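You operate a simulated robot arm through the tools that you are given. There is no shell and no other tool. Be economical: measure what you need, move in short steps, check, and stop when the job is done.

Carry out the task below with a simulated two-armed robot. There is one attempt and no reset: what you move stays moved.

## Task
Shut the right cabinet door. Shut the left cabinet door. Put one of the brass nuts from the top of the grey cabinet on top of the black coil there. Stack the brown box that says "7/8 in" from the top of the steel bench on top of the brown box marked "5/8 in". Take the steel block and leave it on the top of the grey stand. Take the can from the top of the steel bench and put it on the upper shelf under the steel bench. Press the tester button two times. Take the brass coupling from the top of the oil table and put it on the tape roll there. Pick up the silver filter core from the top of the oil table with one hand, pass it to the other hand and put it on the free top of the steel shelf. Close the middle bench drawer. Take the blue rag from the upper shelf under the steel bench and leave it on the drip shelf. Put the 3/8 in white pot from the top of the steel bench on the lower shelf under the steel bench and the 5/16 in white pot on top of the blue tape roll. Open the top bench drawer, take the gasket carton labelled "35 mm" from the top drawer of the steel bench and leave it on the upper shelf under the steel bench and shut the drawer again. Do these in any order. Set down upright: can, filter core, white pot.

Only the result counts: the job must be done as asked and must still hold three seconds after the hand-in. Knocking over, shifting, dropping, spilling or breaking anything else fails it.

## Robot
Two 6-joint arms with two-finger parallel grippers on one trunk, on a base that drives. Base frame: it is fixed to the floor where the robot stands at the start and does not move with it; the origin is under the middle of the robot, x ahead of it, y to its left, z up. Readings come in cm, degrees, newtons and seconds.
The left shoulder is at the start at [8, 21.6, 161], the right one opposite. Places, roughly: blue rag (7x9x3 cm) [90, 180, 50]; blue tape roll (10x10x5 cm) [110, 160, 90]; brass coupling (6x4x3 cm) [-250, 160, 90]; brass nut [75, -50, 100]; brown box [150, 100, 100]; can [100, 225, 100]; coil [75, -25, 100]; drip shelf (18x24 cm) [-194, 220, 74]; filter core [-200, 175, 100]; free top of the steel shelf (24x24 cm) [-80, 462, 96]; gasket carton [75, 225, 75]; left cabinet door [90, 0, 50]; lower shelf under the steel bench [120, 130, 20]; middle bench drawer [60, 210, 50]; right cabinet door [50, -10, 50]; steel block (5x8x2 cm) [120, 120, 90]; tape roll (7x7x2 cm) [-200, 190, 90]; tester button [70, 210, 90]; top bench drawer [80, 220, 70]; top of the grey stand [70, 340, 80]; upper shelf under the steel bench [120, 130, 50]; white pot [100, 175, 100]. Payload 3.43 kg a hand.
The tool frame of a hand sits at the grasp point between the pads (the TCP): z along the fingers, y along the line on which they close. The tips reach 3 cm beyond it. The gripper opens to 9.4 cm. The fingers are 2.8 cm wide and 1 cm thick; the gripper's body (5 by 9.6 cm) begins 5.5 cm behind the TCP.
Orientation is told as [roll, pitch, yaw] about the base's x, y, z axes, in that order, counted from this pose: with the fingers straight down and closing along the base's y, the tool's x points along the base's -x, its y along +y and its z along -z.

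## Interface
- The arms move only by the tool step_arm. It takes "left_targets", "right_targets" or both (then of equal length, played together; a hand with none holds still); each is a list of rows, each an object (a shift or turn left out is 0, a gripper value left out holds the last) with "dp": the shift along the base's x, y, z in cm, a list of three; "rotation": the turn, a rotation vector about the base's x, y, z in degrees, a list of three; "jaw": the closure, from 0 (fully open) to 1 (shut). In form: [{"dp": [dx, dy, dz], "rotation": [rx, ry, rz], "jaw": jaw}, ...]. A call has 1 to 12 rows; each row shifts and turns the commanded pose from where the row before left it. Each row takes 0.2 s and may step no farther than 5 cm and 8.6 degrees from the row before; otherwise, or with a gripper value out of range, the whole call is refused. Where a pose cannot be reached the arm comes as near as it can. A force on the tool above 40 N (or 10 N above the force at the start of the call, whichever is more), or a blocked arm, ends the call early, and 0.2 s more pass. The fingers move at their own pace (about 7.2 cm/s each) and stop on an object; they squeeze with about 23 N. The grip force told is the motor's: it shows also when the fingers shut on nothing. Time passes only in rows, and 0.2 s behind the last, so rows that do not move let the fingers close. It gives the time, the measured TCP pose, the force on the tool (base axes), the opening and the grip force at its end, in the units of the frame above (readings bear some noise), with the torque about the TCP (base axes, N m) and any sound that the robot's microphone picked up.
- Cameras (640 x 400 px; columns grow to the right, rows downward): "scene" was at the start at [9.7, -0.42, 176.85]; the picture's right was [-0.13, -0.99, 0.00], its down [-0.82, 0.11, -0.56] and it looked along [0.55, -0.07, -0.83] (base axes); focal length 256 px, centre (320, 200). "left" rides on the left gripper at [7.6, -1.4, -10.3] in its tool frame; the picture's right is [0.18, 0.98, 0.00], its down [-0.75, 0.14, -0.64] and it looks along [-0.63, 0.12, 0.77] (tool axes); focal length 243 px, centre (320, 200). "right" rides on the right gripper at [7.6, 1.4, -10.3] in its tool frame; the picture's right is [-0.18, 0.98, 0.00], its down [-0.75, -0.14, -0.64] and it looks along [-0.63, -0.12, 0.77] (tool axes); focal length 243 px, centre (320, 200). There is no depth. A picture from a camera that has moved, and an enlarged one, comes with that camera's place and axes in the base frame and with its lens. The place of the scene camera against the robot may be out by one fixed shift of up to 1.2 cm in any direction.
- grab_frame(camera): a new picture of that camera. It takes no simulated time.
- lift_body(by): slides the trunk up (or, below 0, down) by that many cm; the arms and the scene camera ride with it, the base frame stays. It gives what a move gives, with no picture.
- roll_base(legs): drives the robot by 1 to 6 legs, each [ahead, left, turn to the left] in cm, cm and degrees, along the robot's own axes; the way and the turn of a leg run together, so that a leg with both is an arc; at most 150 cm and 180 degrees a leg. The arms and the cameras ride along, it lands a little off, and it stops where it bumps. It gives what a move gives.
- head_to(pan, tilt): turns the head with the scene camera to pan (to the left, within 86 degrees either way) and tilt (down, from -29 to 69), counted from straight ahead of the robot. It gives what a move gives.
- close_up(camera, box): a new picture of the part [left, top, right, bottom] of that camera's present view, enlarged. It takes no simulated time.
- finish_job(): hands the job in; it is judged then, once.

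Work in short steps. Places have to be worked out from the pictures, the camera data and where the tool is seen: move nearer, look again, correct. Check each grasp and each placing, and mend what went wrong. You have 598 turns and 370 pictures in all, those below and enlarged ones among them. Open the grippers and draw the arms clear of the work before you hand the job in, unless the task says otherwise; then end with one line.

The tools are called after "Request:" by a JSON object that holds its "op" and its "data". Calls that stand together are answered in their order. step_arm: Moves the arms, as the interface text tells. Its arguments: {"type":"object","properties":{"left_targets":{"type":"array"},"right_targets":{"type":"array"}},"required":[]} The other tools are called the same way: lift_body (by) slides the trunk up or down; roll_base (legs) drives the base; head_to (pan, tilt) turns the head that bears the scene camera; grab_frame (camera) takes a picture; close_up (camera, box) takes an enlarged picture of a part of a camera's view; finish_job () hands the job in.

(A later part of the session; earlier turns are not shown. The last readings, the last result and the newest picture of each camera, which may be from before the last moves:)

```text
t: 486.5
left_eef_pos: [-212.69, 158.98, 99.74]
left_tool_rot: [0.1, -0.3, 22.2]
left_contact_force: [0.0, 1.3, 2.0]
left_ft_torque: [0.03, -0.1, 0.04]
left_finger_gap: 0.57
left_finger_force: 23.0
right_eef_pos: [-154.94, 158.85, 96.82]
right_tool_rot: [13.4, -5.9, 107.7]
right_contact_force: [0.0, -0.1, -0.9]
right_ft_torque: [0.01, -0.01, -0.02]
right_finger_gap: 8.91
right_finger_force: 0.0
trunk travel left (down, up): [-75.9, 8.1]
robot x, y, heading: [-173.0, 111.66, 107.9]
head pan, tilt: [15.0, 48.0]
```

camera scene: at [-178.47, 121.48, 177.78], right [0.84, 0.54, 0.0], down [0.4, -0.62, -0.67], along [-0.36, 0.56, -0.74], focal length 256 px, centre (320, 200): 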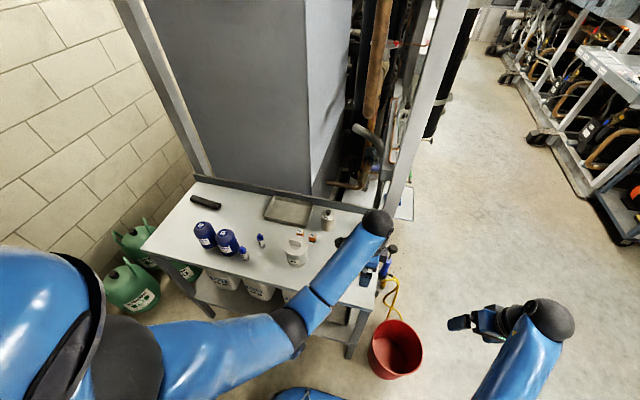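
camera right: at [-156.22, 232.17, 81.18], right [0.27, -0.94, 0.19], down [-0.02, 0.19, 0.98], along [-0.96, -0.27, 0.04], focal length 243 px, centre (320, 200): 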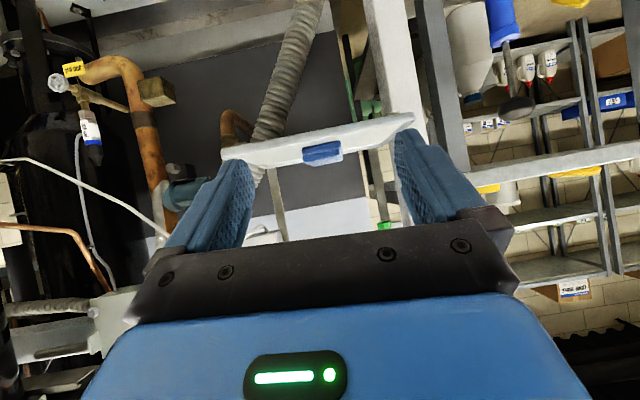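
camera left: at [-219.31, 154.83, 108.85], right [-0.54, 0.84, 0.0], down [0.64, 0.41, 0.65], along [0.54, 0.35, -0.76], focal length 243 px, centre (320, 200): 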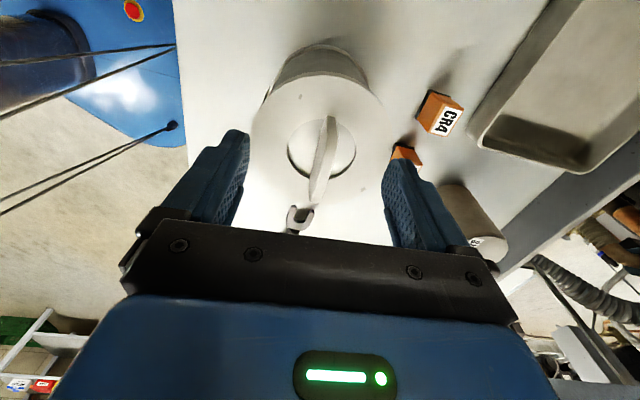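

Gripped the tab (0.57 cm). I lift with the trunk and check.

Request:
{"op": "lift_body", "data": {"by": 2}}

Request:
{"op": "lift_body", "data": {"by": 5.8}}

Request:
{"op": "grab_frame", "data": {"camera": "left"}}

Request:
{"op": "grab_frame", "data": {"camera": "scene"}}

```text
t: 487.2
left_eef_pos: [-212.6, 158.83, 101.68]
left_tool_rot: [0.0, -0.4, 22.3]
left_contact_force: [-0.5, -0.5, -2.5]
left_ft_torque: [-0.02, 0.0, 0.0]
left_finger_gap: 0.55
left_finger_force: 23.5
right_eef_pos: [-154.98, 158.72, 98.91]
right_tool_rot: [13.2, -6.0, 107.6]
right_contact_force: [0.3, -0.3, -0.3]
right_ft_torque: [-0.03, 0.0, 0.0]
right_finger_gap: 8.95
right_finger_force: 0.1
trunk travel left (down, up): [-77.9, 6.1]
robot x, y, heading: [-173.34, 111.4, 108.0]
head pan, tilt: [15.0, 48.0]
```

```text
t: 488.2
left_eef_pos: [-212.69, 159.03, 107.56]
left_tool_rot: [0.0, -0.3, 22.2]
left_contact_force: [0.1, -0.2, -3.2]
left_ft_torque: [-0.02, 0.01, 0.0]
left_finger_gap: 0.58
left_finger_force: 23.2
right_eef_pos: [-155.08, 158.8, 104.66]
right_tool_rot: [13.4, -6.0, 107.7]
right_contact_force: [-0.1, 0.5, -0.2]
right_ft_torque: [0.0, 0.0, -0.01]
right_finger_gap: 8.95
right_finger_force: 0.0
trunk travel left (down, up): [-83.7, 0.3]
robot x, y, heading: [-172.66, 111.61, 107.6]
head pan, tilt: [15.0, 48.0]
```

```text
131 pictures are left
camera left: at [-219.36, 154.8, 117.62], right [-0.54, 0.84, 0.0], down [0.64, 0.41, 0.65], along [0.54, 0.35, -0.76], focal length 243 px, centre (320, 200)
```

left: 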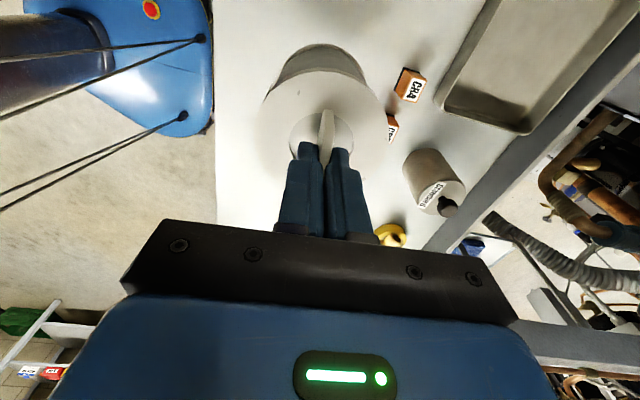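

```text
130 pictures are left
camera scene: at [-178.52, 121.58, 177.57], right [0.84, 0.54, 0.0], down [0.4, -0.63, -0.67], along [-0.36, 0.56, -0.74], focal length 256 px, centre (320, 200)
```

scene: 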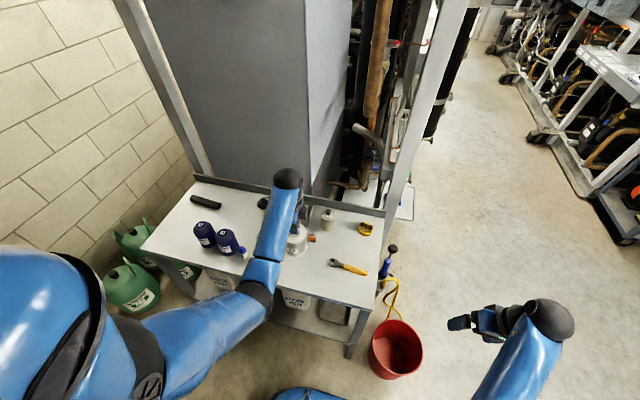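

The core hangs cleanly from the tab. I back away 50 cm from the table into free space.

Request:
{"op": "roll_base", "data": {"legs": [[-50, 0, 0]]}}

Request:
{"op": "step_arm", "data": {"left_targets": [{"dp": [4.6, 1.5, 0]}, {"dp": [4.6, 1.5, 0]}, {"dp": [4.6, 1.5, 0]}, {"dp": [4.6, 1.5, 0]}, {"dp": [3, 1, 0]}], "right_targets": [{"dp": [1.5, -2, 0], "rotation": [7.6, 2.4, 0]}, {"dp": [1.5, -2, 0], "rotation": [7.6, 2.4, 0]}, {"dp": [1.5, -2, 0], "rotation": [7.6, 2.4, 0]}, {"dp": [0, 0, 0], "rotation": [7.6, 2.4, 0]}, {"dp": [0, 0, 0], "rotation": [7.6, 2.4, 0]}]}}

Request:
{"op": "head_to", "data": {"pan": 0, "tilt": 50}}

Request:
{"op": "grab_frame", "data": {"camera": "scene"}}

```text
t: 491.1
left_eef_pos: [-197.15, 111.56, 107.38]
left_tool_rot: [-0.1, -0.4, 21.8]
left_contact_force: [-0.6, 0.5, -2.5]
left_ft_torque: [-0.03, -0.01, 0.02]
left_finger_gap: 0.59
left_finger_force: 23.0
right_eef_pos: [-139.49, 110.89, 104.69]
right_tool_rot: [13.3, -5.9, 107.0]
right_contact_force: [0.6, 0.8, 0.8]
right_ft_torque: [-0.01, 0.05, 0.01]
right_finger_gap: 8.93
right_finger_force: 0.1
trunk travel left (down, up): [-83.7, 0.3]
robot x, y, heading: [-157.79, 63.59, 107.1]
head pan, tilt: [15.0, 48.0]
```

```text
t: 492.1
left_eef_pos: [-179.2, 117.33, 107.62]
left_tool_rot: [-0.1, -0.3, 21.7]
left_contact_force: [0.5, -0.1, -2.1]
left_ft_torque: [0.03, 0.01, 0.0]
left_finger_gap: 0.55
left_finger_force: 23.2
right_eef_pos: [-138.03, 109.91, 107.9]
right_tool_rot: [6.6, -40.6, 122.5]
right_contact_force: [1.0, -0.3, -1.1]
right_ft_torque: [0.02, 0.01, -0.03]
right_finger_gap: 8.94
right_finger_force: 0.0
trunk travel left (down, up): [-83.7, 0.3]
robot x, y, heading: [-158.0, 63.51, 107.4]
head pan, tilt: [15.0, 48.0]
stopped in row 5 (right hand): the arm was blocked; the commanded pose is now the measured one
```

```text
t: 492.9
left_eef_pos: [-179.15, 117.19, 107.61]
left_tool_rot: [0.0, -0.4, 21.8]
left_contact_force: [0.8, 0.0, -3.0]
left_ft_torque: [-0.03, -0.02, 0.01]
left_finger_gap: 0.56
left_finger_force: 23.3
right_eef_pos: [-138.16, 109.87, 107.93]
right_tool_rot: [6.4, -40.7, 122.6]
right_contact_force: [-0.1, -0.2, 0.1]
right_ft_torque: [-0.04, 0.0, 0.0]
right_finger_gap: 8.94
right_finger_force: 0.1
trunk travel left (down, up): [-83.7, 0.3]
robot x, y, heading: [-157.9, 63.85, 107.2]
head pan, tilt: [0.0, 50.0]
```

```text
129 pictures are left
camera scene: at [-161.32, 74.36, 177.29], right [0.96, 0.3, 0.0], down [0.23, -0.73, -0.64], along [-0.19, 0.61, -0.77], focal length 256 px, centre (320, 200)
```

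scene: 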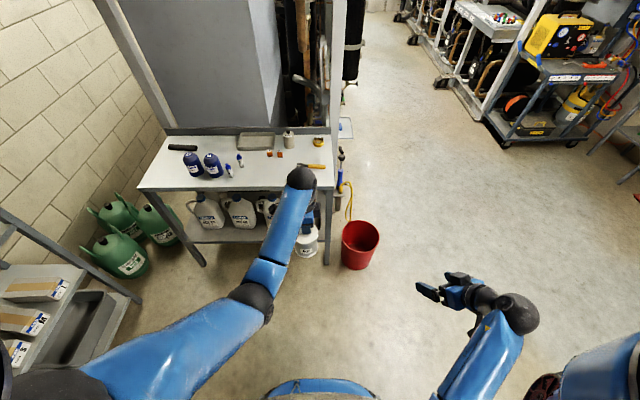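

The right hand ended tilted ~41° pointing slightly left. I shift the core to the right/forward with the left arm and square up the right hand's roll, tilt and yaw.

Request:
{"op": "step_arm", "data": {"left_targets": [{"dp": [3.7, 2.2, 0]}, {"dp": [3.7, 2.2, 0]}, {"dp": [3.6, 2.2, 0]}, {}, {}], "right_targets": [{"rotation": [2.6, -4.1, -4.2]}, {"rotation": [0, 0, -6]}, {"rotation": [0, 0, -6]}, {"rotation": [5, 2.4, 0]}, {"rotation": [5, 2.4, 0]}]}}

Request:
{"op": "grab_frame", "data": {"camera": "scene"}}

Request:
{"op": "grab_frame", "data": {"camera": "right"}}

```text
t: 494.1
left_eef_pos: [-168.29, 123.83, 107.77]
left_tool_rot: [-0.1, -0.4, 21.7]
left_contact_force: [1.0, 0.0, -2.1]
left_ft_torque: [0.0, -0.02, 0.0]
left_finger_gap: 0.54
left_finger_force: 23.0
right_eef_pos: [-138.42, 115.74, 113.52]
right_tool_rot: [-9.6, -56.4, 122.6]
right_contact_force: [0.5, 0.7, -0.2]
right_ft_torque: [-0.01, 0.02, -0.03]
right_finger_gap: 8.93
right_finger_force: 0.1
trunk travel left (down, up): [-83.7, 0.3]
robot x, y, heading: [-157.74, 63.77, 107.0]
head pan, tilt: [0.0, 50.0]
stopped in row 5 (right hand): the arm was blocked; the commanded pose is now the measured one
```

```text
128 pictures are left
camera scene: at [-161.45, 74.33, 177.38], right [0.96, 0.3, 0.0], down [0.23, -0.73, -0.64], along [-0.19, 0.61, -0.77], focal length 256 px, centre (320, 200)
```

scene: 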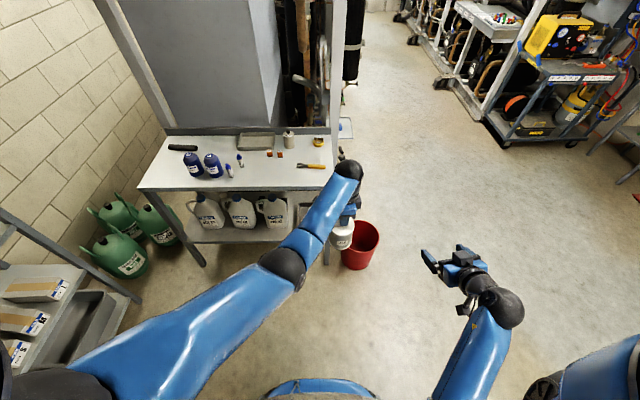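

```text
127 pictures are left
camera right: at [-134.38, 103.5, 112.57], right [-0.95, -0.32, 0.06], down [0.1, -0.1, 0.99], along [-0.31, 0.94, 0.12], focal length 243 px, centre (320, 200)
```

right: 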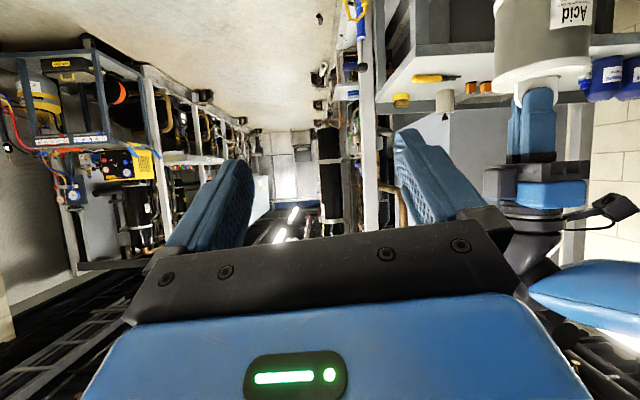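

Right hand points at ~111°, tilted 57°. I fix its roll and bring it behind the hanging core, at mid-height.

Request:
{"op": "step_arm", "data": {"right_targets": [{"dp": [-3, -0.5, -2], "rotation": [-2, 5.1, -3.5], "jaw": 0}, {"dp": [-4, -0.7, -2.6]}, {"dp": [-4, -0.7, -2.6]}, {"dp": [-4, -0.7, -2.6]}, {"dp": [-3, -0.6, -2.5]}]}}

Request:
{"op": "grab_frame", "data": {"camera": "right"}}

Request:
{"op": "grab_frame", "data": {"camera": "scene"}}

```text
t: 495.3
left_eef_pos: [-168.19, 123.74, 107.76]
left_tool_rot: [0.1, -0.4, 21.7]
left_contact_force: [-0.1, 0.8, -3.0]
left_ft_torque: [-0.03, 0.0, -0.01]
left_finger_gap: 0.56
left_finger_force: 22.7
right_eef_pos: [-149.43, 113.39, 102.06]
right_tool_rot: [1.3, -56.8, 109.9]
right_contact_force: [-0.5, -0.1, 0.5]
right_ft_torque: [0.02, 0.01, 0.01]
right_finger_gap: 9.38
right_finger_force: 0.0
right hand out of reach, approached as far as the arm can: row 3, 4, 5
trunk travel left (down, up): [-83.7, 0.3]
robot x, y, heading: [-157.72, 63.18, 107.4]
head pan, tilt: [0.0, 50.0]
```

```text
126 pictures are left
camera right: at [-146.21, 100.85, 101.22], right [-0.95, -0.26, 0.17], down [0.19, -0.06, 0.98], along [-0.24, 0.96, 0.11], focal length 243 px, centre (320, 200)
```

right: 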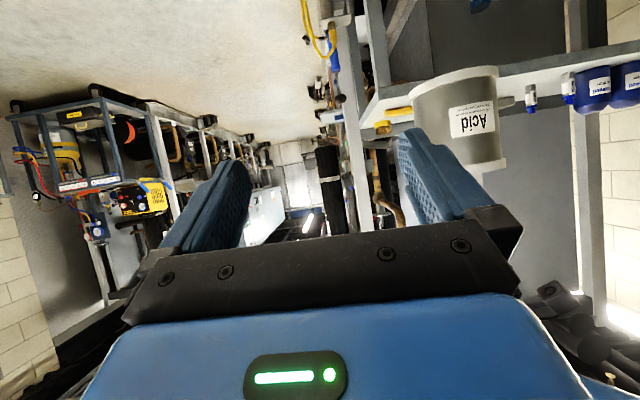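

```text
125 pictures are left
camera scene: at [-161.39, 74.28, 177.31], right [0.96, 0.3, 0.0], down [0.23, -0.73, -0.64], along [-0.19, 0.61, -0.77], focal length 256 px, centre (320, 200)
```

scene: 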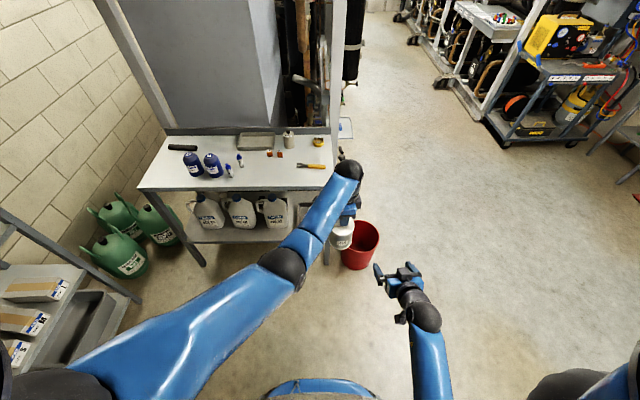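

The right arm is near its leftward limit, so I yaw it 20° toward the core and shift the core 5 cm to the right.

Request:
{"op": "step_arm", "data": {"left_targets": [{"dp": [2.4, 0.75, 0]}, {"dp": [2.4, 0.75, 0]}, {}, {}, {}], "right_targets": [{"rotation": [0, 0, 7]}, {"rotation": [0, 0, 7]}, {"rotation": [0, 0, 6]}, {"dp": [-2.5, 0.8, -1.5]}, {"dp": [-2.5, 0.8, -1.5]}]}}

Request:
{"op": "grab_frame", "data": {"camera": "right"}}

```text
t: 496.5
left_eef_pos: [-163.25, 125.35, 107.57]
left_tool_rot: [0.0, -0.4, 21.7]
left_contact_force: [0.8, -0.2, -2.6]
left_ft_torque: [0.03, -0.02, 0.01]
left_finger_gap: 0.58
left_finger_force: 23.2
right_eef_pos: [-154.43, 114.64, 98.89]
right_tool_rot: [1.1, -56.6, 129.9]
right_contact_force: [-0.3, 0.0, 0.4]
right_ft_torque: [0.03, 0.0, 0.04]
right_finger_gap: 9.4
right_finger_force: 0.0
trunk travel left (down, up): [-83.7, 0.3]
robot x, y, heading: [-158.01, 63.42, 107.3]
head pan, tilt: [0.0, 50.0]
```

```text
124 pictures are left
camera right: at [-147.24, 104.05, 98.03], right [-0.81, -0.56, 0.16], down [0.19, 0.01, 0.98], along [-0.55, 0.83, 0.1], focal length 243 px, centre (320, 200)
```

right: 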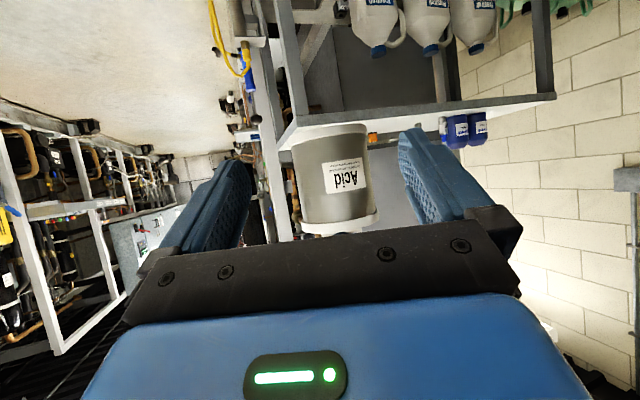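

The core is right ahead between the fingers. I shift ~0.9 cm and advance 6 cm, then recheck.

Request:
{"op": "step_arm", "data": {"right_targets": [{"dp": [-0.7, -0.55, 0]}, {"dp": [-1.9, 2.3, 0]}, {"dp": [-1.9, 2.3, 0]}, {}]}}

Request:
{"op": "grab_frame", "data": {"camera": "right"}}

```text
t: 497.5
left_eef_pos: [-163.19, 125.23, 107.79]
left_tool_rot: [0.0, -0.4, 21.6]
left_contact_force: [0.8, 0.0, -2.5]
left_ft_torque: [0.0, -0.01, -0.03]
left_finger_gap: 0.57
left_finger_force: 22.7
right_eef_pos: [-159.09, 118.58, 99.23]
right_tool_rot: [0.8, -56.7, 130.0]
right_contact_force: [-0.5, 0.5, 0.1]
right_ft_torque: [-0.02, 0.02, 0.0]
right_finger_gap: 9.37
right_finger_force: 0.0
trunk travel left (down, up): [-83.7, 0.3]
robot x, y, heading: [-157.84, 63.17, 107.5]
head pan, tilt: [0.0, 50.0]
```

```text
123 pictures are left
camera right: at [-151.81, 108.0, 98.33], right [-0.81, -0.56, 0.16], down [0.19, 0.0, 0.98], along [-0.55, 0.83, 0.1], focal length 243 px, centre (320, 200)
```

right: 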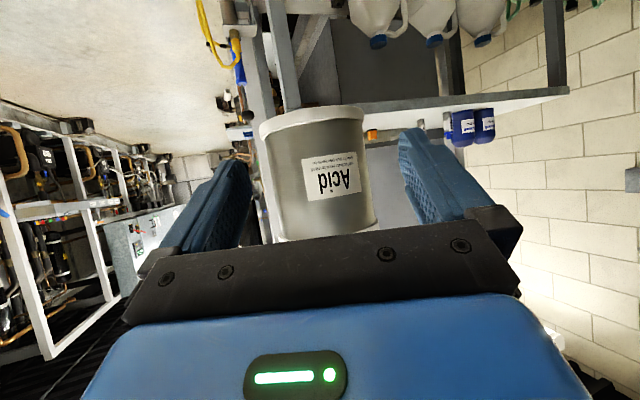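

Centred. I advance the last 5 cm in small steps.

Request:
{"op": "step_arm", "data": {"right_targets": [{"dp": [-1.05, 1.3, 0]}, {"dp": [-1.05, 1.3, 0]}, {"dp": [-1.05, 1.2, 0]}, {}]}}

Request:
{"op": "grab_frame", "data": {"camera": "right"}}

```text
t: 498.5
left_eef_pos: [-163.14, 125.28, 107.77]
left_tool_rot: [0.1, -0.3, 21.7]
left_contact_force: [-5.3, -1.7, -2.6]
left_ft_torque: [-0.13, 0.45, 0.13]
left_finger_gap: 0.56
left_finger_force: 23.0
right_eef_pos: [-162.13, 122.63, 98.94]
right_tool_rot: [0.8, -56.7, 130.0]
right_contact_force: [5.1, 2.3, -1.2]
right_ft_torque: [-0.04, -0.02, -0.23]
right_finger_gap: 9.38
right_finger_force: 0.0
trunk travel left (down, up): [-83.7, 0.3]
robot x, y, heading: [-157.76, 63.61, 107.1]
head pan, tilt: [0.0, 50.0]
```

```text
122 pictures are left
camera right: at [-154.91, 111.92, 98.24], right [-0.81, -0.56, 0.16], down [0.19, 0.0, 0.98], along [-0.55, 0.83, 0.1], focal length 243 px, centre (320, 200)
```

right: 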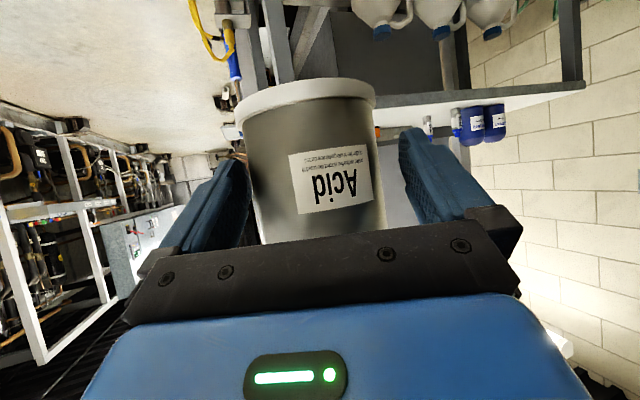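

A finger lightly touches the core; I shift 0.7 cm and close.

Request:
{"op": "step_arm", "data": {"right_targets": [{"dp": [0.5, 0.35, 0]}, {"dp": [-0.3, 0.35, 0]}, {"jaw": 0.15}, {"jaw": 0.3}, {"jaw": 1}, {"jaw": 1}, {"jaw": 1}]}}

Request:
{"op": "grab_frame", "data": {"camera": "right"}}

```text
t: 500.1
left_eef_pos: [-163.2, 125.18, 107.69]
left_tool_rot: [0.1, -0.5, 21.7]
left_contact_force: [4.2, 6.9, -4.8]
left_ft_torque: [0.15, -0.21, 0.05]
left_finger_gap: 0.57
left_finger_force: 23.0
right_eef_pos: [-161.94, 123.34, 99.07]
right_tool_rot: [0.8, -56.7, 130.2]
right_contact_force: [-4.6, -5.4, 3.0]
right_ft_torque: [0.4, -0.19, 0.1]
right_finger_gap: 8.48
right_finger_force: 23.8
trunk travel left (down, up): [-83.7, 0.3]
robot x, y, heading: [-157.97, 63.28, 107.0]
head pan, tilt: [0.0, 50.0]
```

```text
121 pictures are left
camera right: at [-154.73, 112.64, 98.29], right [-0.81, -0.56, 0.16], down [0.19, 0.0, 0.98], along [-0.55, 0.83, 0.11], focal length 243 px, centre (320, 200)
```

right: 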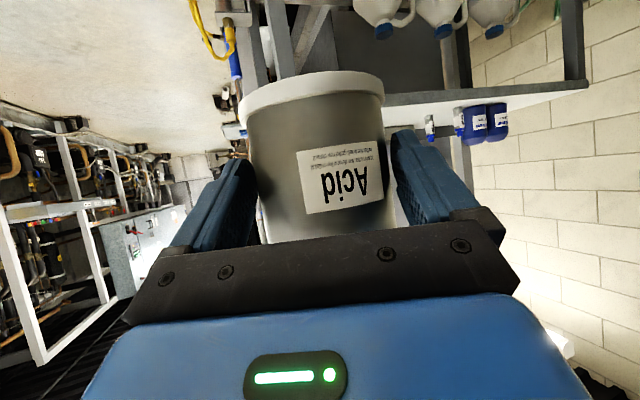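

Both hands hold the core. Now the left hand opens and the right hand lowers the core out of it.

Request:
{"op": "step_arm", "data": {"left_targets": [{"jaw": 0.8}, {"jaw": 0.6}, {"jaw": 0.6}]}}

Request:
{"op": "step_arm", "data": {"right_targets": [{"dp": [0, 0, -1.5]}, {"dp": [0, 0, -2]}, {"dp": [0, 0, -1.5]}]}}

Request:
{"op": "grab_frame", "data": {"camera": "right"}}

Request:
{"op": "grab_frame", "data": {"camera": "left"}}

```text
t: 500.9
left_eef_pos: [-163.13, 125.4, 107.73]
left_tool_rot: [0.0, -0.5, 21.7]
left_contact_force: [-0.2, -0.5, 0.0]
left_ft_torque: [-0.02, -0.03, -0.03]
left_finger_gap: 3.77
left_finger_force: 0.0
right_eef_pos: [-161.87, 123.29, 99.07]
right_tool_rot: [0.8, -56.7, 130.0]
right_contact_force: [0.2, 0.1, -0.6]
right_ft_torque: [-0.04, -0.06, 0.0]
right_finger_gap: 8.46
right_finger_force: 22.4
trunk travel left (down, up): [-83.7, 0.3]
robot x, y, heading: [-157.89, 63.61, 107.4]
head pan, tilt: [0.0, 50.0]
```

```text
t: 501.7
left_eef_pos: [-163.18, 125.26, 107.81]
left_tool_rot: [0.0, -0.4, 21.8]
left_contact_force: [-0.1, 0.5, -0.4]
left_ft_torque: [-0.03, 0.0, -0.01]
left_finger_gap: 3.76
left_finger_force: 0.1
right_eef_pos: [-161.84, 123.39, 93.92]
right_tool_rot: [0.8, -56.6, 130.1]
right_contact_force: [0.6, 0.1, 0.1]
right_ft_torque: [-0.07, -0.07, -0.02]
right_finger_gap: 8.49
right_finger_force: 23.7
trunk travel left (down, up): [-83.7, 0.3]
robot x, y, heading: [-157.98, 63.24, 107.1]
head pan, tilt: [0.0, 50.0]
```

```text
120 pictures are left
camera right: at [-154.68, 112.64, 93.23], right [-0.81, -0.56, 0.16], down [0.19, 0.0, 0.98], along [-0.55, 0.83, 0.1], focal length 243 px, centre (320, 200)
```

right: 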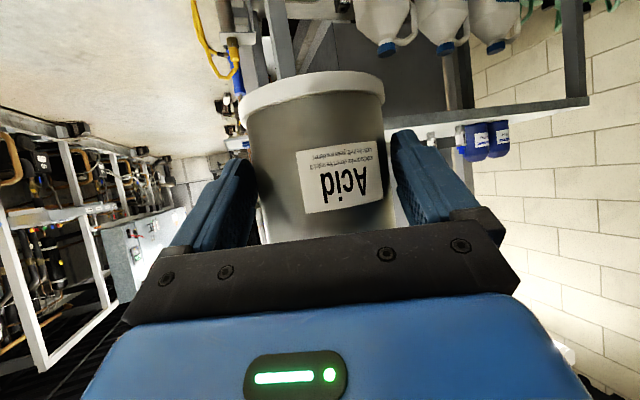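

```text
119 pictures are left
camera left: at [-169.89, 121.16, 117.85], right [-0.53, 0.85, 0.0], down [0.64, 0.41, 0.65], along [0.55, 0.35, -0.76], focal length 243 px, centre (320, 200)
```

left: 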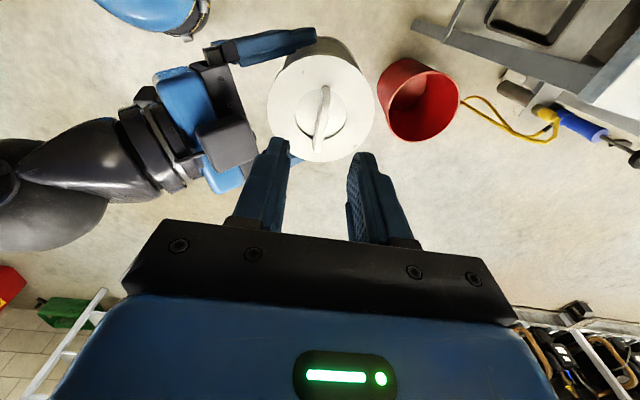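

The hand-over is done: the right hand holds the core upright. I retract the left arm and drive up the aisle toward the steel shelf at (-80,462).

Request:
{"op": "step_arm", "data": {"left_targets": [{"dp": [-2, -0.6, 1]}, {"dp": [-4.6, -1.4, 0]}, {"dp": [-4.6, -1.4, 0]}, {"dp": [-4.6, -1.4, 0]}, {"dp": [-4.6, -1.4, 0]}, {"dp": [-4.6, -1.4, 0]}]}}

Request:
{"op": "roll_base", "data": {"legs": [[0, -100, 0], [130, 0, 0]]}}

Request:
{"op": "head_to", "data": {"pan": -20, "tilt": 25}}

Request:
{"op": "grab_frame", "data": {"camera": "scene"}}

```text
t: 503.1
left_eef_pos: [-188.43, 117.69, 108.6]
left_tool_rot: [-0.1, -0.5, 21.7]
left_contact_force: [0.6, -0.7, -0.6]
left_ft_torque: [-0.02, 0.01, 0.03]
left_finger_gap: 3.76
left_finger_force: 0.0
right_eef_pos: [-162.04, 123.25, 93.95]
right_tool_rot: [0.8, -56.6, 130.1]
right_contact_force: [-0.1, 0.3, 0.3]
right_ft_torque: [0.02, -0.04, 0.0]
right_finger_gap: 8.46
right_finger_force: 23.0
trunk travel left (down, up): [-83.7, 0.3]
robot x, y, heading: [-157.39, 63.26, 107.3]
head pan, tilt: [0.0, 50.0]
```

```text
t: 514.5
left_eef_pos: [-128.72, 271.53, 108.74]
left_tool_rot: [0.0, -0.4, 21.4]
left_contact_force: [0.2, 0.0, 0.4]
left_ft_torque: [-0.01, 0.0, 0.02]
left_finger_gap: 3.75
left_finger_force: 0.0
right_eef_pos: [-102.39, 277.01, 94.05]
right_tool_rot: [0.8, -56.7, 129.8]
right_contact_force: [-0.7, 0.0, -0.6]
right_ft_torque: [-0.02, -0.08, 0.05]
right_finger_gap: 8.45
right_finger_force: 23.0
trunk travel left (down, up): [-83.7, 0.3]
robot x, y, heading: [-98.57, 217.62, 106.6]
head pan, tilt: [0.0, 50.0]
```

```text
t: 515.4
left_eef_pos: [-128.91, 271.72, 108.72]
left_tool_rot: [0.0, -0.4, 21.5]
left_contact_force: [-0.3, -0.2, -0.4]
left_ft_torque: [-0.03, 0.0, 0.01]
left_finger_gap: 3.75
left_finger_force: 0.1
right_eef_pos: [-102.51, 277.03, 94.05]
right_tool_rot: [0.8, -56.6, 129.6]
right_contact_force: [-0.4, 0.3, 0.4]
right_ft_torque: [-0.04, -0.04, 0.01]
right_finger_gap: 8.44
right_finger_force: 22.6
trunk travel left (down, up): [-83.7, 0.3]
robot x, y, heading: [-98.63, 217.44, 106.8]
head pan, tilt: [-20.0, 25.0]
```

```text
118 pictures are left
camera scene: at [-99.41, 230.03, 181.04], right [1.0, -0.05, 0.0], down [-0.02, -0.42, -0.91], along [0.05, 0.9, -0.42], focal length 256 px, centre (320, 200)
```

scene: 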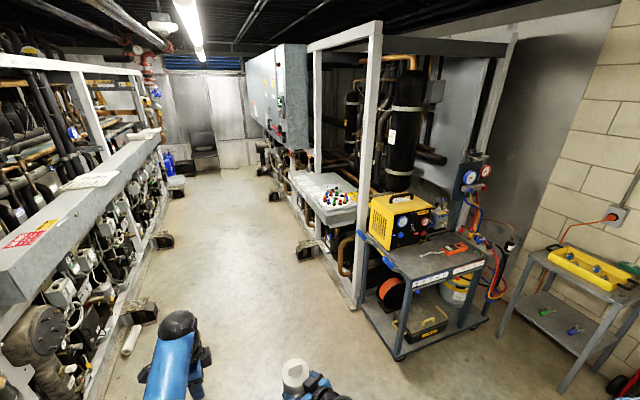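

The steel shelf is the light table top ahead. I zoom on it.

Request:
{"op": "close_up", "data": {"camera": "scene", "box": [260, 140, 400, 250]}}

```text
3.64 times, centred on (330, 195) of scene
camera zoom: at [-99.41, 230.03, 181.04], right [1.0, -0.05, 0.0], down [-0.02, -0.42, -0.91], along [0.05, 0.9, -0.42], focal length 933 px, centre (284, 218)
```

zoom: 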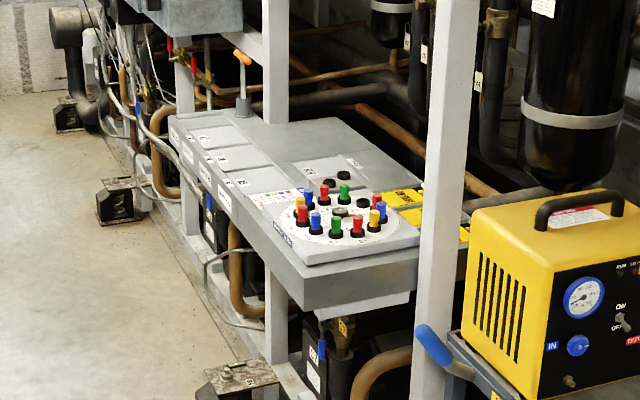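

The free top is ~30 cm in from the shelf's aisle edge. I drive up the aisle, turn to face it (heading 18°) with clearance, and strafe along it.

Request:
{"op": "roll_base", "data": {"legs": [[91, 15.7, 0], [0, 0, -88.8]]}}

Request:
{"op": "head_to", "data": {"pan": 25, "tilt": 35}}

Request:
{"op": "grab_frame", "data": {"camera": "scene"}}

```text
t: 524.0
left_eef_pos: [-85.52, 331.2, 108.65]
left_tool_rot: [0.0, -0.3, -68.4]
left_contact_force: [-0.6, 0.2, -0.2]
left_ft_torque: [0.01, 0.0, 0.0]
left_finger_gap: 3.76
left_finger_force: 0.0
right_eef_pos: [-79.98, 304.64, 93.96]
right_tool_rot: [0.8, -56.6, 40.0]
right_contact_force: [-0.4, 0.6, 0.0]
right_ft_torque: [-0.04, 0.07, 0.0]
right_finger_gap: 8.47
right_finger_force: 22.6
trunk travel left (down, up): [-83.7, 0.3]
robot x, y, heading: [-139.73, 300.35, 17.2]
head pan, tilt: [-20.0, 25.0]
```

```text
t: 525.1
left_eef_pos: [-85.51, 331.11, 108.71]
left_tool_rot: [-0.1, -0.4, -68.4]
left_contact_force: [-1.1, -0.3, -0.9]
left_ft_torque: [0.02, 0.01, 0.01]
left_finger_gap: 3.76
left_finger_force: 0.1
right_eef_pos: [-80.1, 304.65, 94.04]
right_tool_rot: [0.7, -56.7, 39.9]
right_contact_force: [0.3, 0.3, 0.3]
right_ft_torque: [-0.01, 0.02, -0.03]
right_finger_gap: 8.44
right_finger_force: 23.1
trunk travel left (down, up): [-83.7, 0.3]
robot x, y, heading: [-139.67, 300.87, 17.1]
head pan, tilt: [25.0, 35.0]
```

```text
116 pictures are left
camera scene: at [-130.67, 308.02, 179.47], right [0.67, -0.74, 0.0], down [-0.43, -0.38, -0.82], along [0.61, 0.55, -0.57], focal length 256 px, centre (320, 200)
```

scene: 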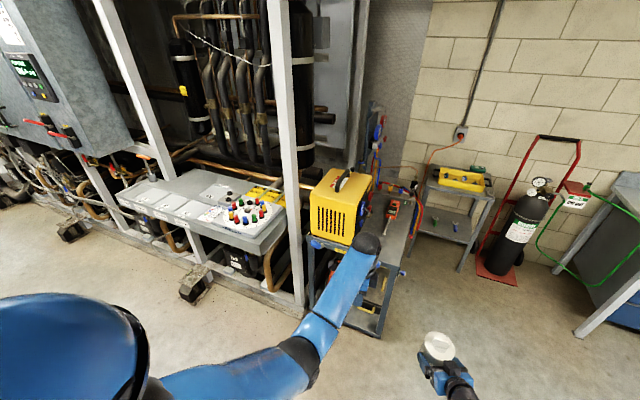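

I retract the left hand a bit and strafe left along the shelf.

Request:
{"op": "step_arm", "data": {"left_targets": [{"dp": [-4.6, -1.4, -0.5]}, {"dp": [-4.6, -1.4, -0.5]}, {"dp": [-4.6, -1.4, -1]}]}}

Request:
{"op": "roll_base", "data": {"legs": [[0, 100, 1]]}}

Request:
{"op": "grab_frame", "data": {"camera": "scene"}}

```text
t: 525.9
left_eef_pos: [-98.87, 326.96, 105.24]
left_tool_rot: [0.2, -0.5, -68.2]
left_contact_force: [0.3, 0.7, 0.3]
left_ft_torque: [0.01, 0.0, -0.04]
left_finger_gap: 3.75
left_finger_force: 0.0
left hand out of reach, approached as far as the arm can: row 2, 3
right_eef_pos: [-80.1, 304.74, 94.02]
right_tool_rot: [0.8, -56.7, 39.9]
right_contact_force: [0.4, -0.1, 0.7]
right_ft_torque: [-0.04, 0.05, 0.03]
right_finger_gap: 8.42
right_finger_force: 23.4
trunk travel left (down, up): [-83.7, 0.3]
robot x, y, heading: [-139.79, 300.58, 17.1]
head pan, tilt: [25.0, 35.0]
```

```text
t: 531.1
left_eef_pos: [-129.41, 422.68, 105.16]
left_tool_rot: [0.2, -0.5, -67.4]
left_contact_force: [-0.5, 0.2, 0.1]
left_ft_torque: [0.0, 0.06, 0.0]
left_finger_gap: 3.77
left_finger_force: 0.0
right_eef_pos: [-110.34, 400.82, 94.12]
right_tool_rot: [0.8, -56.8, 40.8]
right_contact_force: [0.7, -0.5, 0.2]
right_ft_torque: [-0.06, 0.04, 0.02]
right_finger_gap: 8.41
right_finger_force: 22.9
trunk travel left (down, up): [-83.7, 0.3]
robot x, y, heading: [-169.97, 396.15, 17.9]
head pan, tilt: [25.0, 35.0]
```

```text
115 pictures are left
camera scene: at [-160.94, 403.12, 179.48], right [0.68, -0.73, 0.0], down [-0.42, -0.39, -0.82], along [0.6, 0.56, -0.57], focal length 256 px, centre (320, 200)
```

scene: 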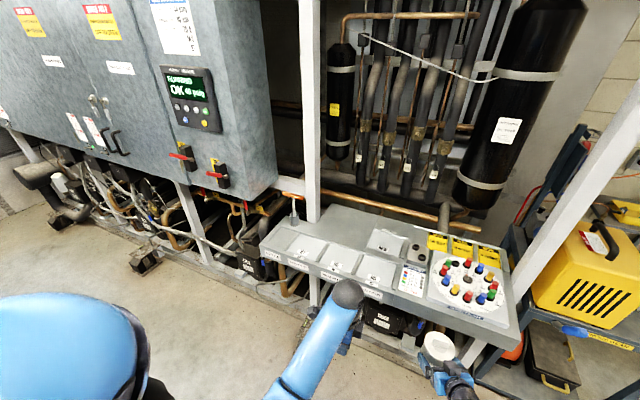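

I zoom in on the shelf top to see the free area.

Request:
{"op": "close_up", "data": {"camera": "scene", "box": [250, 180, 450, 310]}}

```text
3.08 times, centred on (350, 245) of scene
camera zoom: at [-160.94, 403.12, 179.48], right [0.68, -0.73, 0.0], down [-0.42, -0.39, -0.82], along [0.6, 0.56, -0.57], focal length 789 px, centre (228, 62)
```

zoom: 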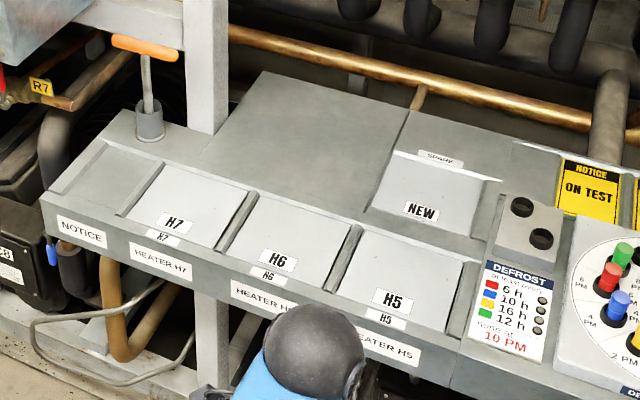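

The bare area is centred at ≈(-79.5,461.5), z≈96. I raise the right hand 11 cm, then strafe left 47.

Request:
{"op": "step_arm", "data": {"right_targets": [{"dp": [0, 0, 4]}, {"dp": [0, 0, 4]}, {"dp": [0, 0, 4]}, {}]}}

Request:
{"op": "roll_base", "data": {"legs": [[0, 47.4, 0]]}}

Request:
{"op": "grab_frame", "data": {"camera": "right"}}

Request:
{"op": "grab_frame", "data": {"camera": "scene"}}

```text
t: 532.1
left_eef_pos: [-129.43, 422.79, 105.23]
left_tool_rot: [0.2, -0.5, -67.4]
left_contact_force: [0.6, 0.2, -0.1]
left_ft_torque: [0.01, 0.02, -0.01]
left_finger_gap: 3.79
left_finger_force: 0.1
right_eef_pos: [-110.55, 400.92, 105.8]
right_tool_rot: [0.8, -56.6, 40.9]
right_contact_force: [0.0, 0.7, -3.6]
right_ft_torque: [-0.04, 0.05, -0.01]
right_finger_gap: 8.41
right_finger_force: 23.1
trunk travel left (down, up): [-83.7, 0.3]
robot x, y, heading: [-169.9, 395.9, 18.0]
head pan, tilt: [25.0, 35.0]
```

```text
t: 534.9
left_eef_pos: [-143.17, 466.23, 105.3]
left_tool_rot: [0.4, -0.4, -68.1]
left_contact_force: [0.8, 0.1, -0.1]
left_ft_torque: [-0.02, 0.01, 0.05]
left_finger_gap: 3.79
left_finger_force: 0.1
right_eef_pos: [-124.67, 444.1, 105.79]
right_tool_rot: [1.0, -56.7, 40.0]
right_contact_force: [0.0, -0.1, -2.0]
right_ft_torque: [0.0, 0.07, 0.02]
right_finger_gap: 8.43
right_finger_force: 22.9
trunk travel left (down, up): [-83.7, 0.3]
robot x, y, heading: [-183.99, 439.84, 17.5]
head pan, tilt: [25.0, 35.0]
```

```text
113 pictures are left
camera right: at [-135.21, 436.84, 104.97], right [-0.57, 0.81, 0.16], down [0.01, -0.19, 0.98], along [0.82, 0.56, 0.1], focal length 243 px, centre (320, 200)
```

right: 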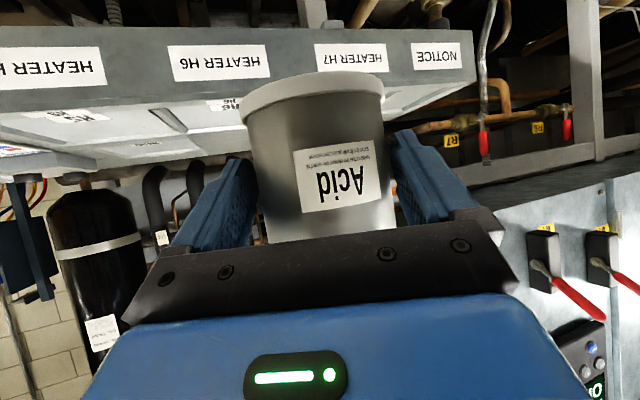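

```text
112 pictures are left
camera scene: at [-174.96, 447.04, 179.48], right [0.67, -0.74, 0.0], down [-0.42, -0.39, -0.82], along [0.6, 0.55, -0.57], focal length 256 px, centre (320, 200)
```

scene: 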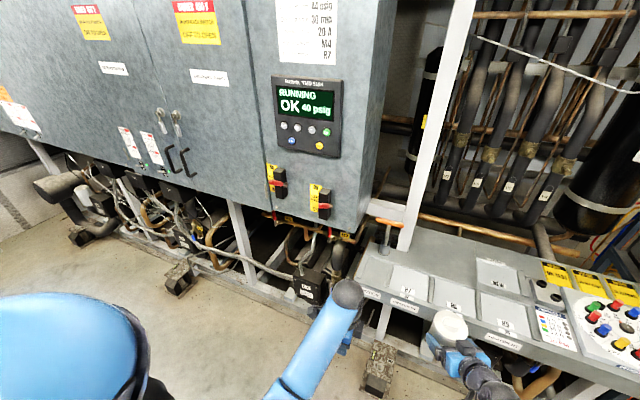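

Before going in I must pull the left hand well back, since the panel and post are on that side.

Request:
{"op": "step_arm", "data": {"left_targets": [{"dp": [-4.2, 0.7, -2]}, {"dp": [-4.2, 0.7, -2]}, {"dp": [-4.2, 0.7, -2]}, {"dp": [-4.2, 0.7, -2]}, {"dp": [-4.2, 0.7, -2]}]}}

Request:
{"op": "grab_frame", "data": {"camera": "scene"}}

```text
t: 536.1
left_eef_pos: [-164.54, 470.01, 95.23]
left_tool_rot: [0.5, -0.5, -68.1]
left_contact_force: [0.3, -0.2, 0.5]
left_ft_torque: [0.02, 0.01, 0.0]
left_finger_gap: 3.74
left_finger_force: 0.1
right_eef_pos: [-124.83, 444.32, 105.79]
right_tool_rot: [0.8, -56.7, 40.2]
right_contact_force: [-0.4, -0.1, -1.8]
right_ft_torque: [-0.04, 0.07, 0.0]
right_finger_gap: 8.4
right_finger_force: 23.5
trunk travel left (down, up): [-83.7, 0.3]
robot x, y, heading: [-184.29, 439.94, 17.1]
head pan, tilt: [25.0, 35.0]
```

```text
111 pictures are left
camera scene: at [-175.35, 447.26, 179.5], right [0.67, -0.74, 0.0], down [-0.42, -0.39, -0.82], along [0.61, 0.55, -0.57], focal length 256 px, centre (320, 200)
```

scene: 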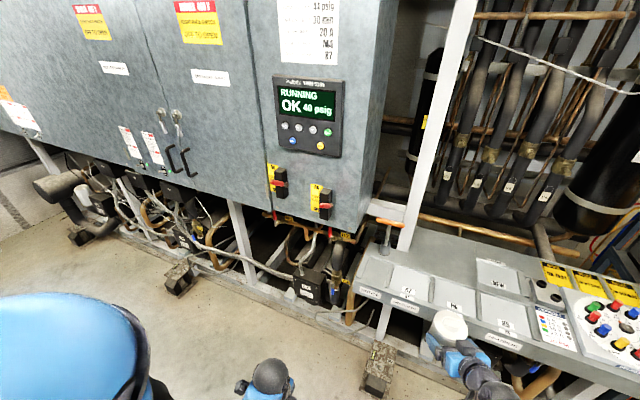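

I approach mostly with the arm: base forward 25, then extend the right arm over the shelf.

Request:
{"op": "roll_base", "data": {"legs": [[25, 2.2, 0]]}}

Request:
{"op": "step_arm", "data": {"right_targets": [{"dp": [4.2, 1.3, 0]}, {"dp": [4.2, 1.3, 0]}, {"dp": [4.2, 1.3, 0]}]}}

Request:
{"op": "grab_frame", "data": {"camera": "right"}}

Request:
{"op": "grab_frame", "data": {"camera": "scene"}}

```text
t: 537.9
left_eef_pos: [-141.36, 479.52, 95.3]
left_tool_rot: [0.4, -0.5, -68.1]
left_contact_force: [-0.5, -0.3, -0.3]
left_ft_torque: [0.02, -0.04, 0.0]
left_finger_gap: 3.78
left_finger_force: 0.0
right_eef_pos: [-101.56, 453.74, 105.88]
right_tool_rot: [0.6, -56.7, 40.2]
right_contact_force: [-0.2, -0.5, -2.5]
right_ft_torque: [-0.04, 0.04, -0.03]
right_finger_gap: 8.44
right_finger_force: 23.2
trunk travel left (down, up): [-83.7, 0.3]
robot x, y, heading: [-160.74, 449.67, 17.4]
head pan, tilt: [25.0, 35.0]
```

```text
t: 538.7
left_eef_pos: [-140.98, 479.62, 95.13]
left_tool_rot: [0.1, -0.5, -68.0]
left_contact_force: [0.6, 0.0, 0.4]
left_ft_torque: [-0.02, 0.0, -0.01]
left_finger_gap: 3.76
left_finger_force: 0.0
right_eef_pos: [-88.47, 457.9, 105.43]
right_tool_rot: [0.9, -56.6, 40.2]
right_contact_force: [0.6, 0.3, -2.7]
right_ft_torque: [-0.04, 0.03, 0.02]
right_finger_gap: 8.43
right_finger_force: 23.2
trunk travel left (down, up): [-83.7, 0.3]
robot x, y, heading: [-160.73, 449.68, 17.1]
head pan, tilt: [25.0, 35.0]
```

```text
110 pictures are left
camera right: at [-99.05, 450.51, 104.74], right [-0.56, 0.81, 0.16], down [0.01, -0.19, 0.98], along [0.82, 0.56, 0.1], focal length 243 px, centre (320, 200)
```

right: 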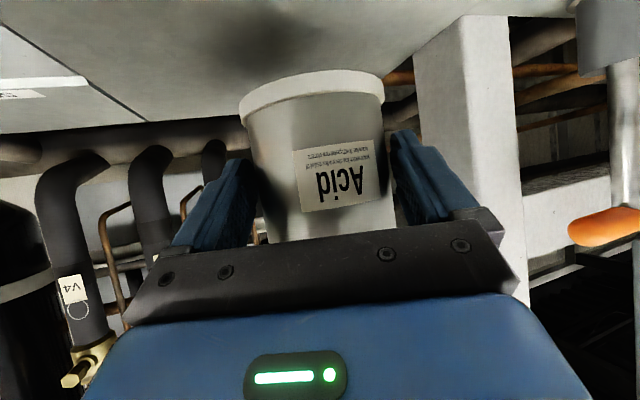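

```text
109 pictures are left
camera scene: at [-151.42, 457.07, 179.45], right [0.67, -0.74, 0.0], down [-0.43, -0.39, -0.82], along [0.6, 0.55, -0.58], focal length 256 px, centre (320, 200)
```

scene: 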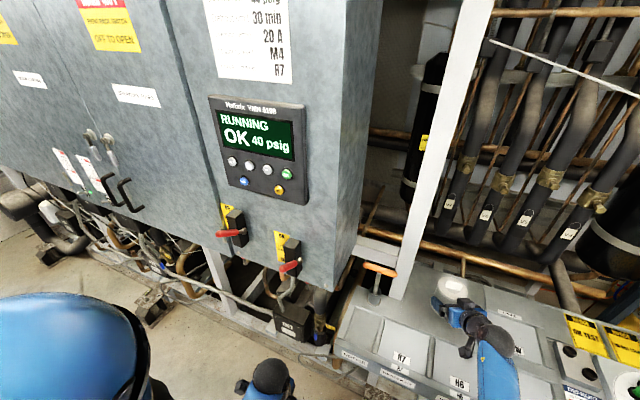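

The core is over the free area's front. I extend 6 cm more to its centre and lower.

Request:
{"op": "step_arm", "data": {"right_targets": [{"dp": [3, 0.9, 0]}, {"dp": [3, 0.9, 0]}, {}]}}

Request:
{"op": "lift_body", "data": {"by": -3}}

Request:
{"op": "grab_frame", "data": {"camera": "right"}}

Request:
{"op": "close_up", "data": {"camera": "scene", "box": [380, 220, 560, 360]}}

```text
t: 539.5
left_eef_pos: [-140.99, 479.57, 95.31]
left_tool_rot: [0.2, -0.6, -68.1]
left_contact_force: [-0.2, -0.3, 0.2]
left_ft_torque: [0.0, 0.01, 0.02]
left_finger_gap: 3.74
left_finger_force: 0.1
right_eef_pos: [-82.61, 459.56, 105.54]
right_tool_rot: [0.9, -56.6, 40.1]
right_contact_force: [-0.2, 0.1, -2.3]
right_ft_torque: [-0.02, 0.03, 0.02]
right_finger_gap: 8.4
right_finger_force: 23.1
trunk travel left (down, up): [-83.7, 0.3]
robot x, y, heading: [-160.83, 449.53, 17.2]
head pan, tilt: [25.0, 35.0]
```

```text
t: 540.3
left_eef_pos: [-140.92, 479.67, 92.17]
left_tool_rot: [0.2, -0.5, -68.1]
left_contact_force: [-0.1, 0.2, 0.4]
left_ft_torque: [0.02, -0.01, -0.02]
left_finger_gap: 3.77
left_finger_force: 0.0
right_eef_pos: [-82.5, 459.56, 102.65]
right_tool_rot: [0.9, -56.6, 40.0]
right_contact_force: [0.2, -0.7, -2.3]
right_ft_torque: [-0.03, 0.09, -0.05]
right_finger_gap: 8.4
right_finger_force: 22.7
trunk travel left (down, up): [-80.7, 3.3]
robot x, y, heading: [-160.98, 449.56, 17.4]
head pan, tilt: [25.0, 35.0]
```

```text
108 pictures are left
camera right: at [-93.2, 452.27, 101.92], right [-0.57, 0.81, 0.16], down [0.01, -0.19, 0.98], along [0.82, 0.56, 0.1], focal length 243 px, centre (320, 200)
```

right: 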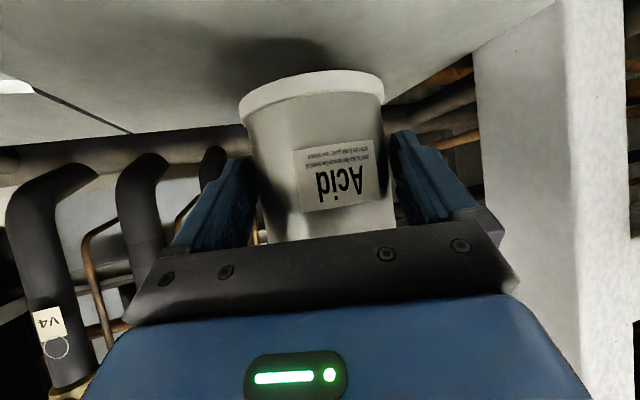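

```text
2.86 times, centred on (470, 290) of scene
camera zoom: at [-151.64, 456.97, 176.47], right [0.67, -0.74, 0.0], down [-0.42, -0.39, -0.82], along [0.61, 0.55, -0.57], focal length 733 px, centre (-109, -57)
```

zoom: 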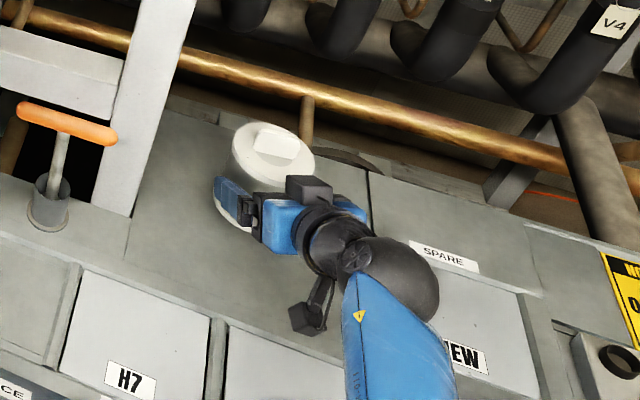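

Over the free area with margins. I lower to contact.

Request:
{"op": "lift_body", "data": {"by": -1}}

Request:
{"op": "lift_body", "data": {"by": -0.4}}

Request:
{"op": "lift_body", "data": {"by": -0.4}}

```text
t: 540.9
left_eef_pos: [-140.96, 479.54, 91.06]
left_tool_rot: [0.2, -0.5, -68.2]
left_contact_force: [0.1, -0.4, 0.7]
left_ft_torque: [0.03, 0.01, 0.02]
left_finger_gap: 3.76
left_finger_force: 0.1
right_eef_pos: [-82.54, 459.62, 101.51]
right_tool_rot: [0.9, -56.7, 40.0]
right_contact_force: [0.3, 0.2, -2.8]
right_ft_torque: [-0.03, 0.03, -0.02]
right_finger_gap: 8.41
right_finger_force: 23.2
trunk travel left (down, up): [-79.7, 4.3]
robot x, y, heading: [-160.43, 449.71, 17.5]
head pan, tilt: [25.0, 35.0]
```

```text
t: 541.4
left_eef_pos: [-141.04, 479.71, 90.85]
left_tool_rot: [0.2, -0.5, -68.1]
left_contact_force: [0.4, 1.0, 0.2]
left_ft_torque: [0.03, 0.03, 0.0]
left_finger_gap: 3.75
left_finger_force: 0.0
right_eef_pos: [-82.48, 459.44, 101.3]
right_tool_rot: [0.9, -56.6, 40.1]
right_contact_force: [0.2, 0.4, -3.1]
right_ft_torque: [-0.03, 0.03, -0.01]
right_finger_gap: 8.39
right_finger_force: 22.8
trunk travel left (down, up): [-79.3, 4.7]
robot x, y, heading: [-160.84, 449.59, 17.1]
head pan, tilt: [25.0, 35.0]
```

```text
t: 541.9
left_eef_pos: [-141.06, 479.62, 90.52]
left_tool_rot: [0.3, -0.4, -68.1]
left_contact_force: [0.0, -0.1, 0.1]
left_ft_torque: [-0.03, 0.02, -0.02]
left_finger_gap: 3.75
left_finger_force: 0.2
right_eef_pos: [-82.66, 459.6, 100.79]
right_tool_rot: [0.8, -56.6, 40.2]
right_contact_force: [-0.3, -0.3, -1.8]
right_ft_torque: [-0.07, 0.04, -0.02]
right_finger_gap: 8.38
right_finger_force: 22.8
trunk travel left (down, up): [-78.9, 5.1]
robot x, y, heading: [-160.77, 449.32, 17.3]
head pan, tilt: [25.0, 35.0]
```

Request:
{"op": "lift_body", "data": {"by": -0.4}}

Request:
{"op": "lift_body", "data": {"by": -0.4}}

Request:
{"op": "grab_frame", "data": {"camera": "right"}}

```text
t: 542.5
left_eef_pos: [-141.06, 479.64, 90.04]
left_tool_rot: [0.1, -0.5, -68.1]
left_contact_force: [-0.6, 0.9, 0.1]
left_ft_torque: [-0.01, 0.02, 0.04]
left_finger_gap: 3.75
left_finger_force: 0.0
right_eef_pos: [-82.54, 459.68, 100.41]
right_tool_rot: [0.8, -56.5, 40.1]
right_contact_force: [0.3, -0.5, -1.6]
right_ft_torque: [-0.02, 0.02, -0.02]
right_finger_gap: 8.39
right_finger_force: 23.1
trunk travel left (down, up): [-78.5, 5.5]
robot x, y, heading: [-160.54, 449.7, 17.4]
head pan, tilt: [25.0, 35.0]
```

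```text
t: 543.0
left_eef_pos: [-141.02, 479.73, 89.69]
left_tool_rot: [0.2, -0.5, -68.1]
left_contact_force: [0.0, -0.1, -0.2]
left_ft_torque: [-0.05, 0.01, 0.0]
left_finger_gap: 3.77
left_finger_force: 0.0
right_eef_pos: [-82.52, 459.55, 100.18]
right_tool_rot: [0.7, -56.7, 40.3]
right_contact_force: [0.4, -0.4, 1.2]
right_ft_torque: [-0.15, 0.0, -0.06]
right_finger_gap: 8.39
right_finger_force: 22.9
trunk travel left (down, up): [-78.1, 5.9]
robot x, y, heading: [-160.47, 449.33, 17.4]
head pan, tilt: [25.0, 35.0]
```

```text
106 pictures are left
camera right: at [-93.2, 452.29, 99.41], right [-0.57, 0.81, 0.16], down [0.0, -0.19, 0.98], along [0.82, 0.56, 0.11], focal length 243 px, centre (320, 200)
```

right: 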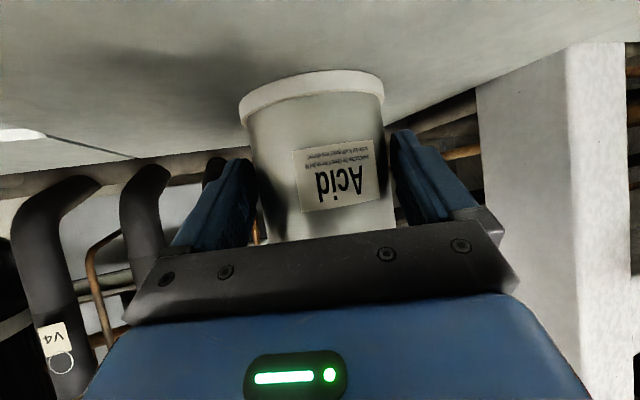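

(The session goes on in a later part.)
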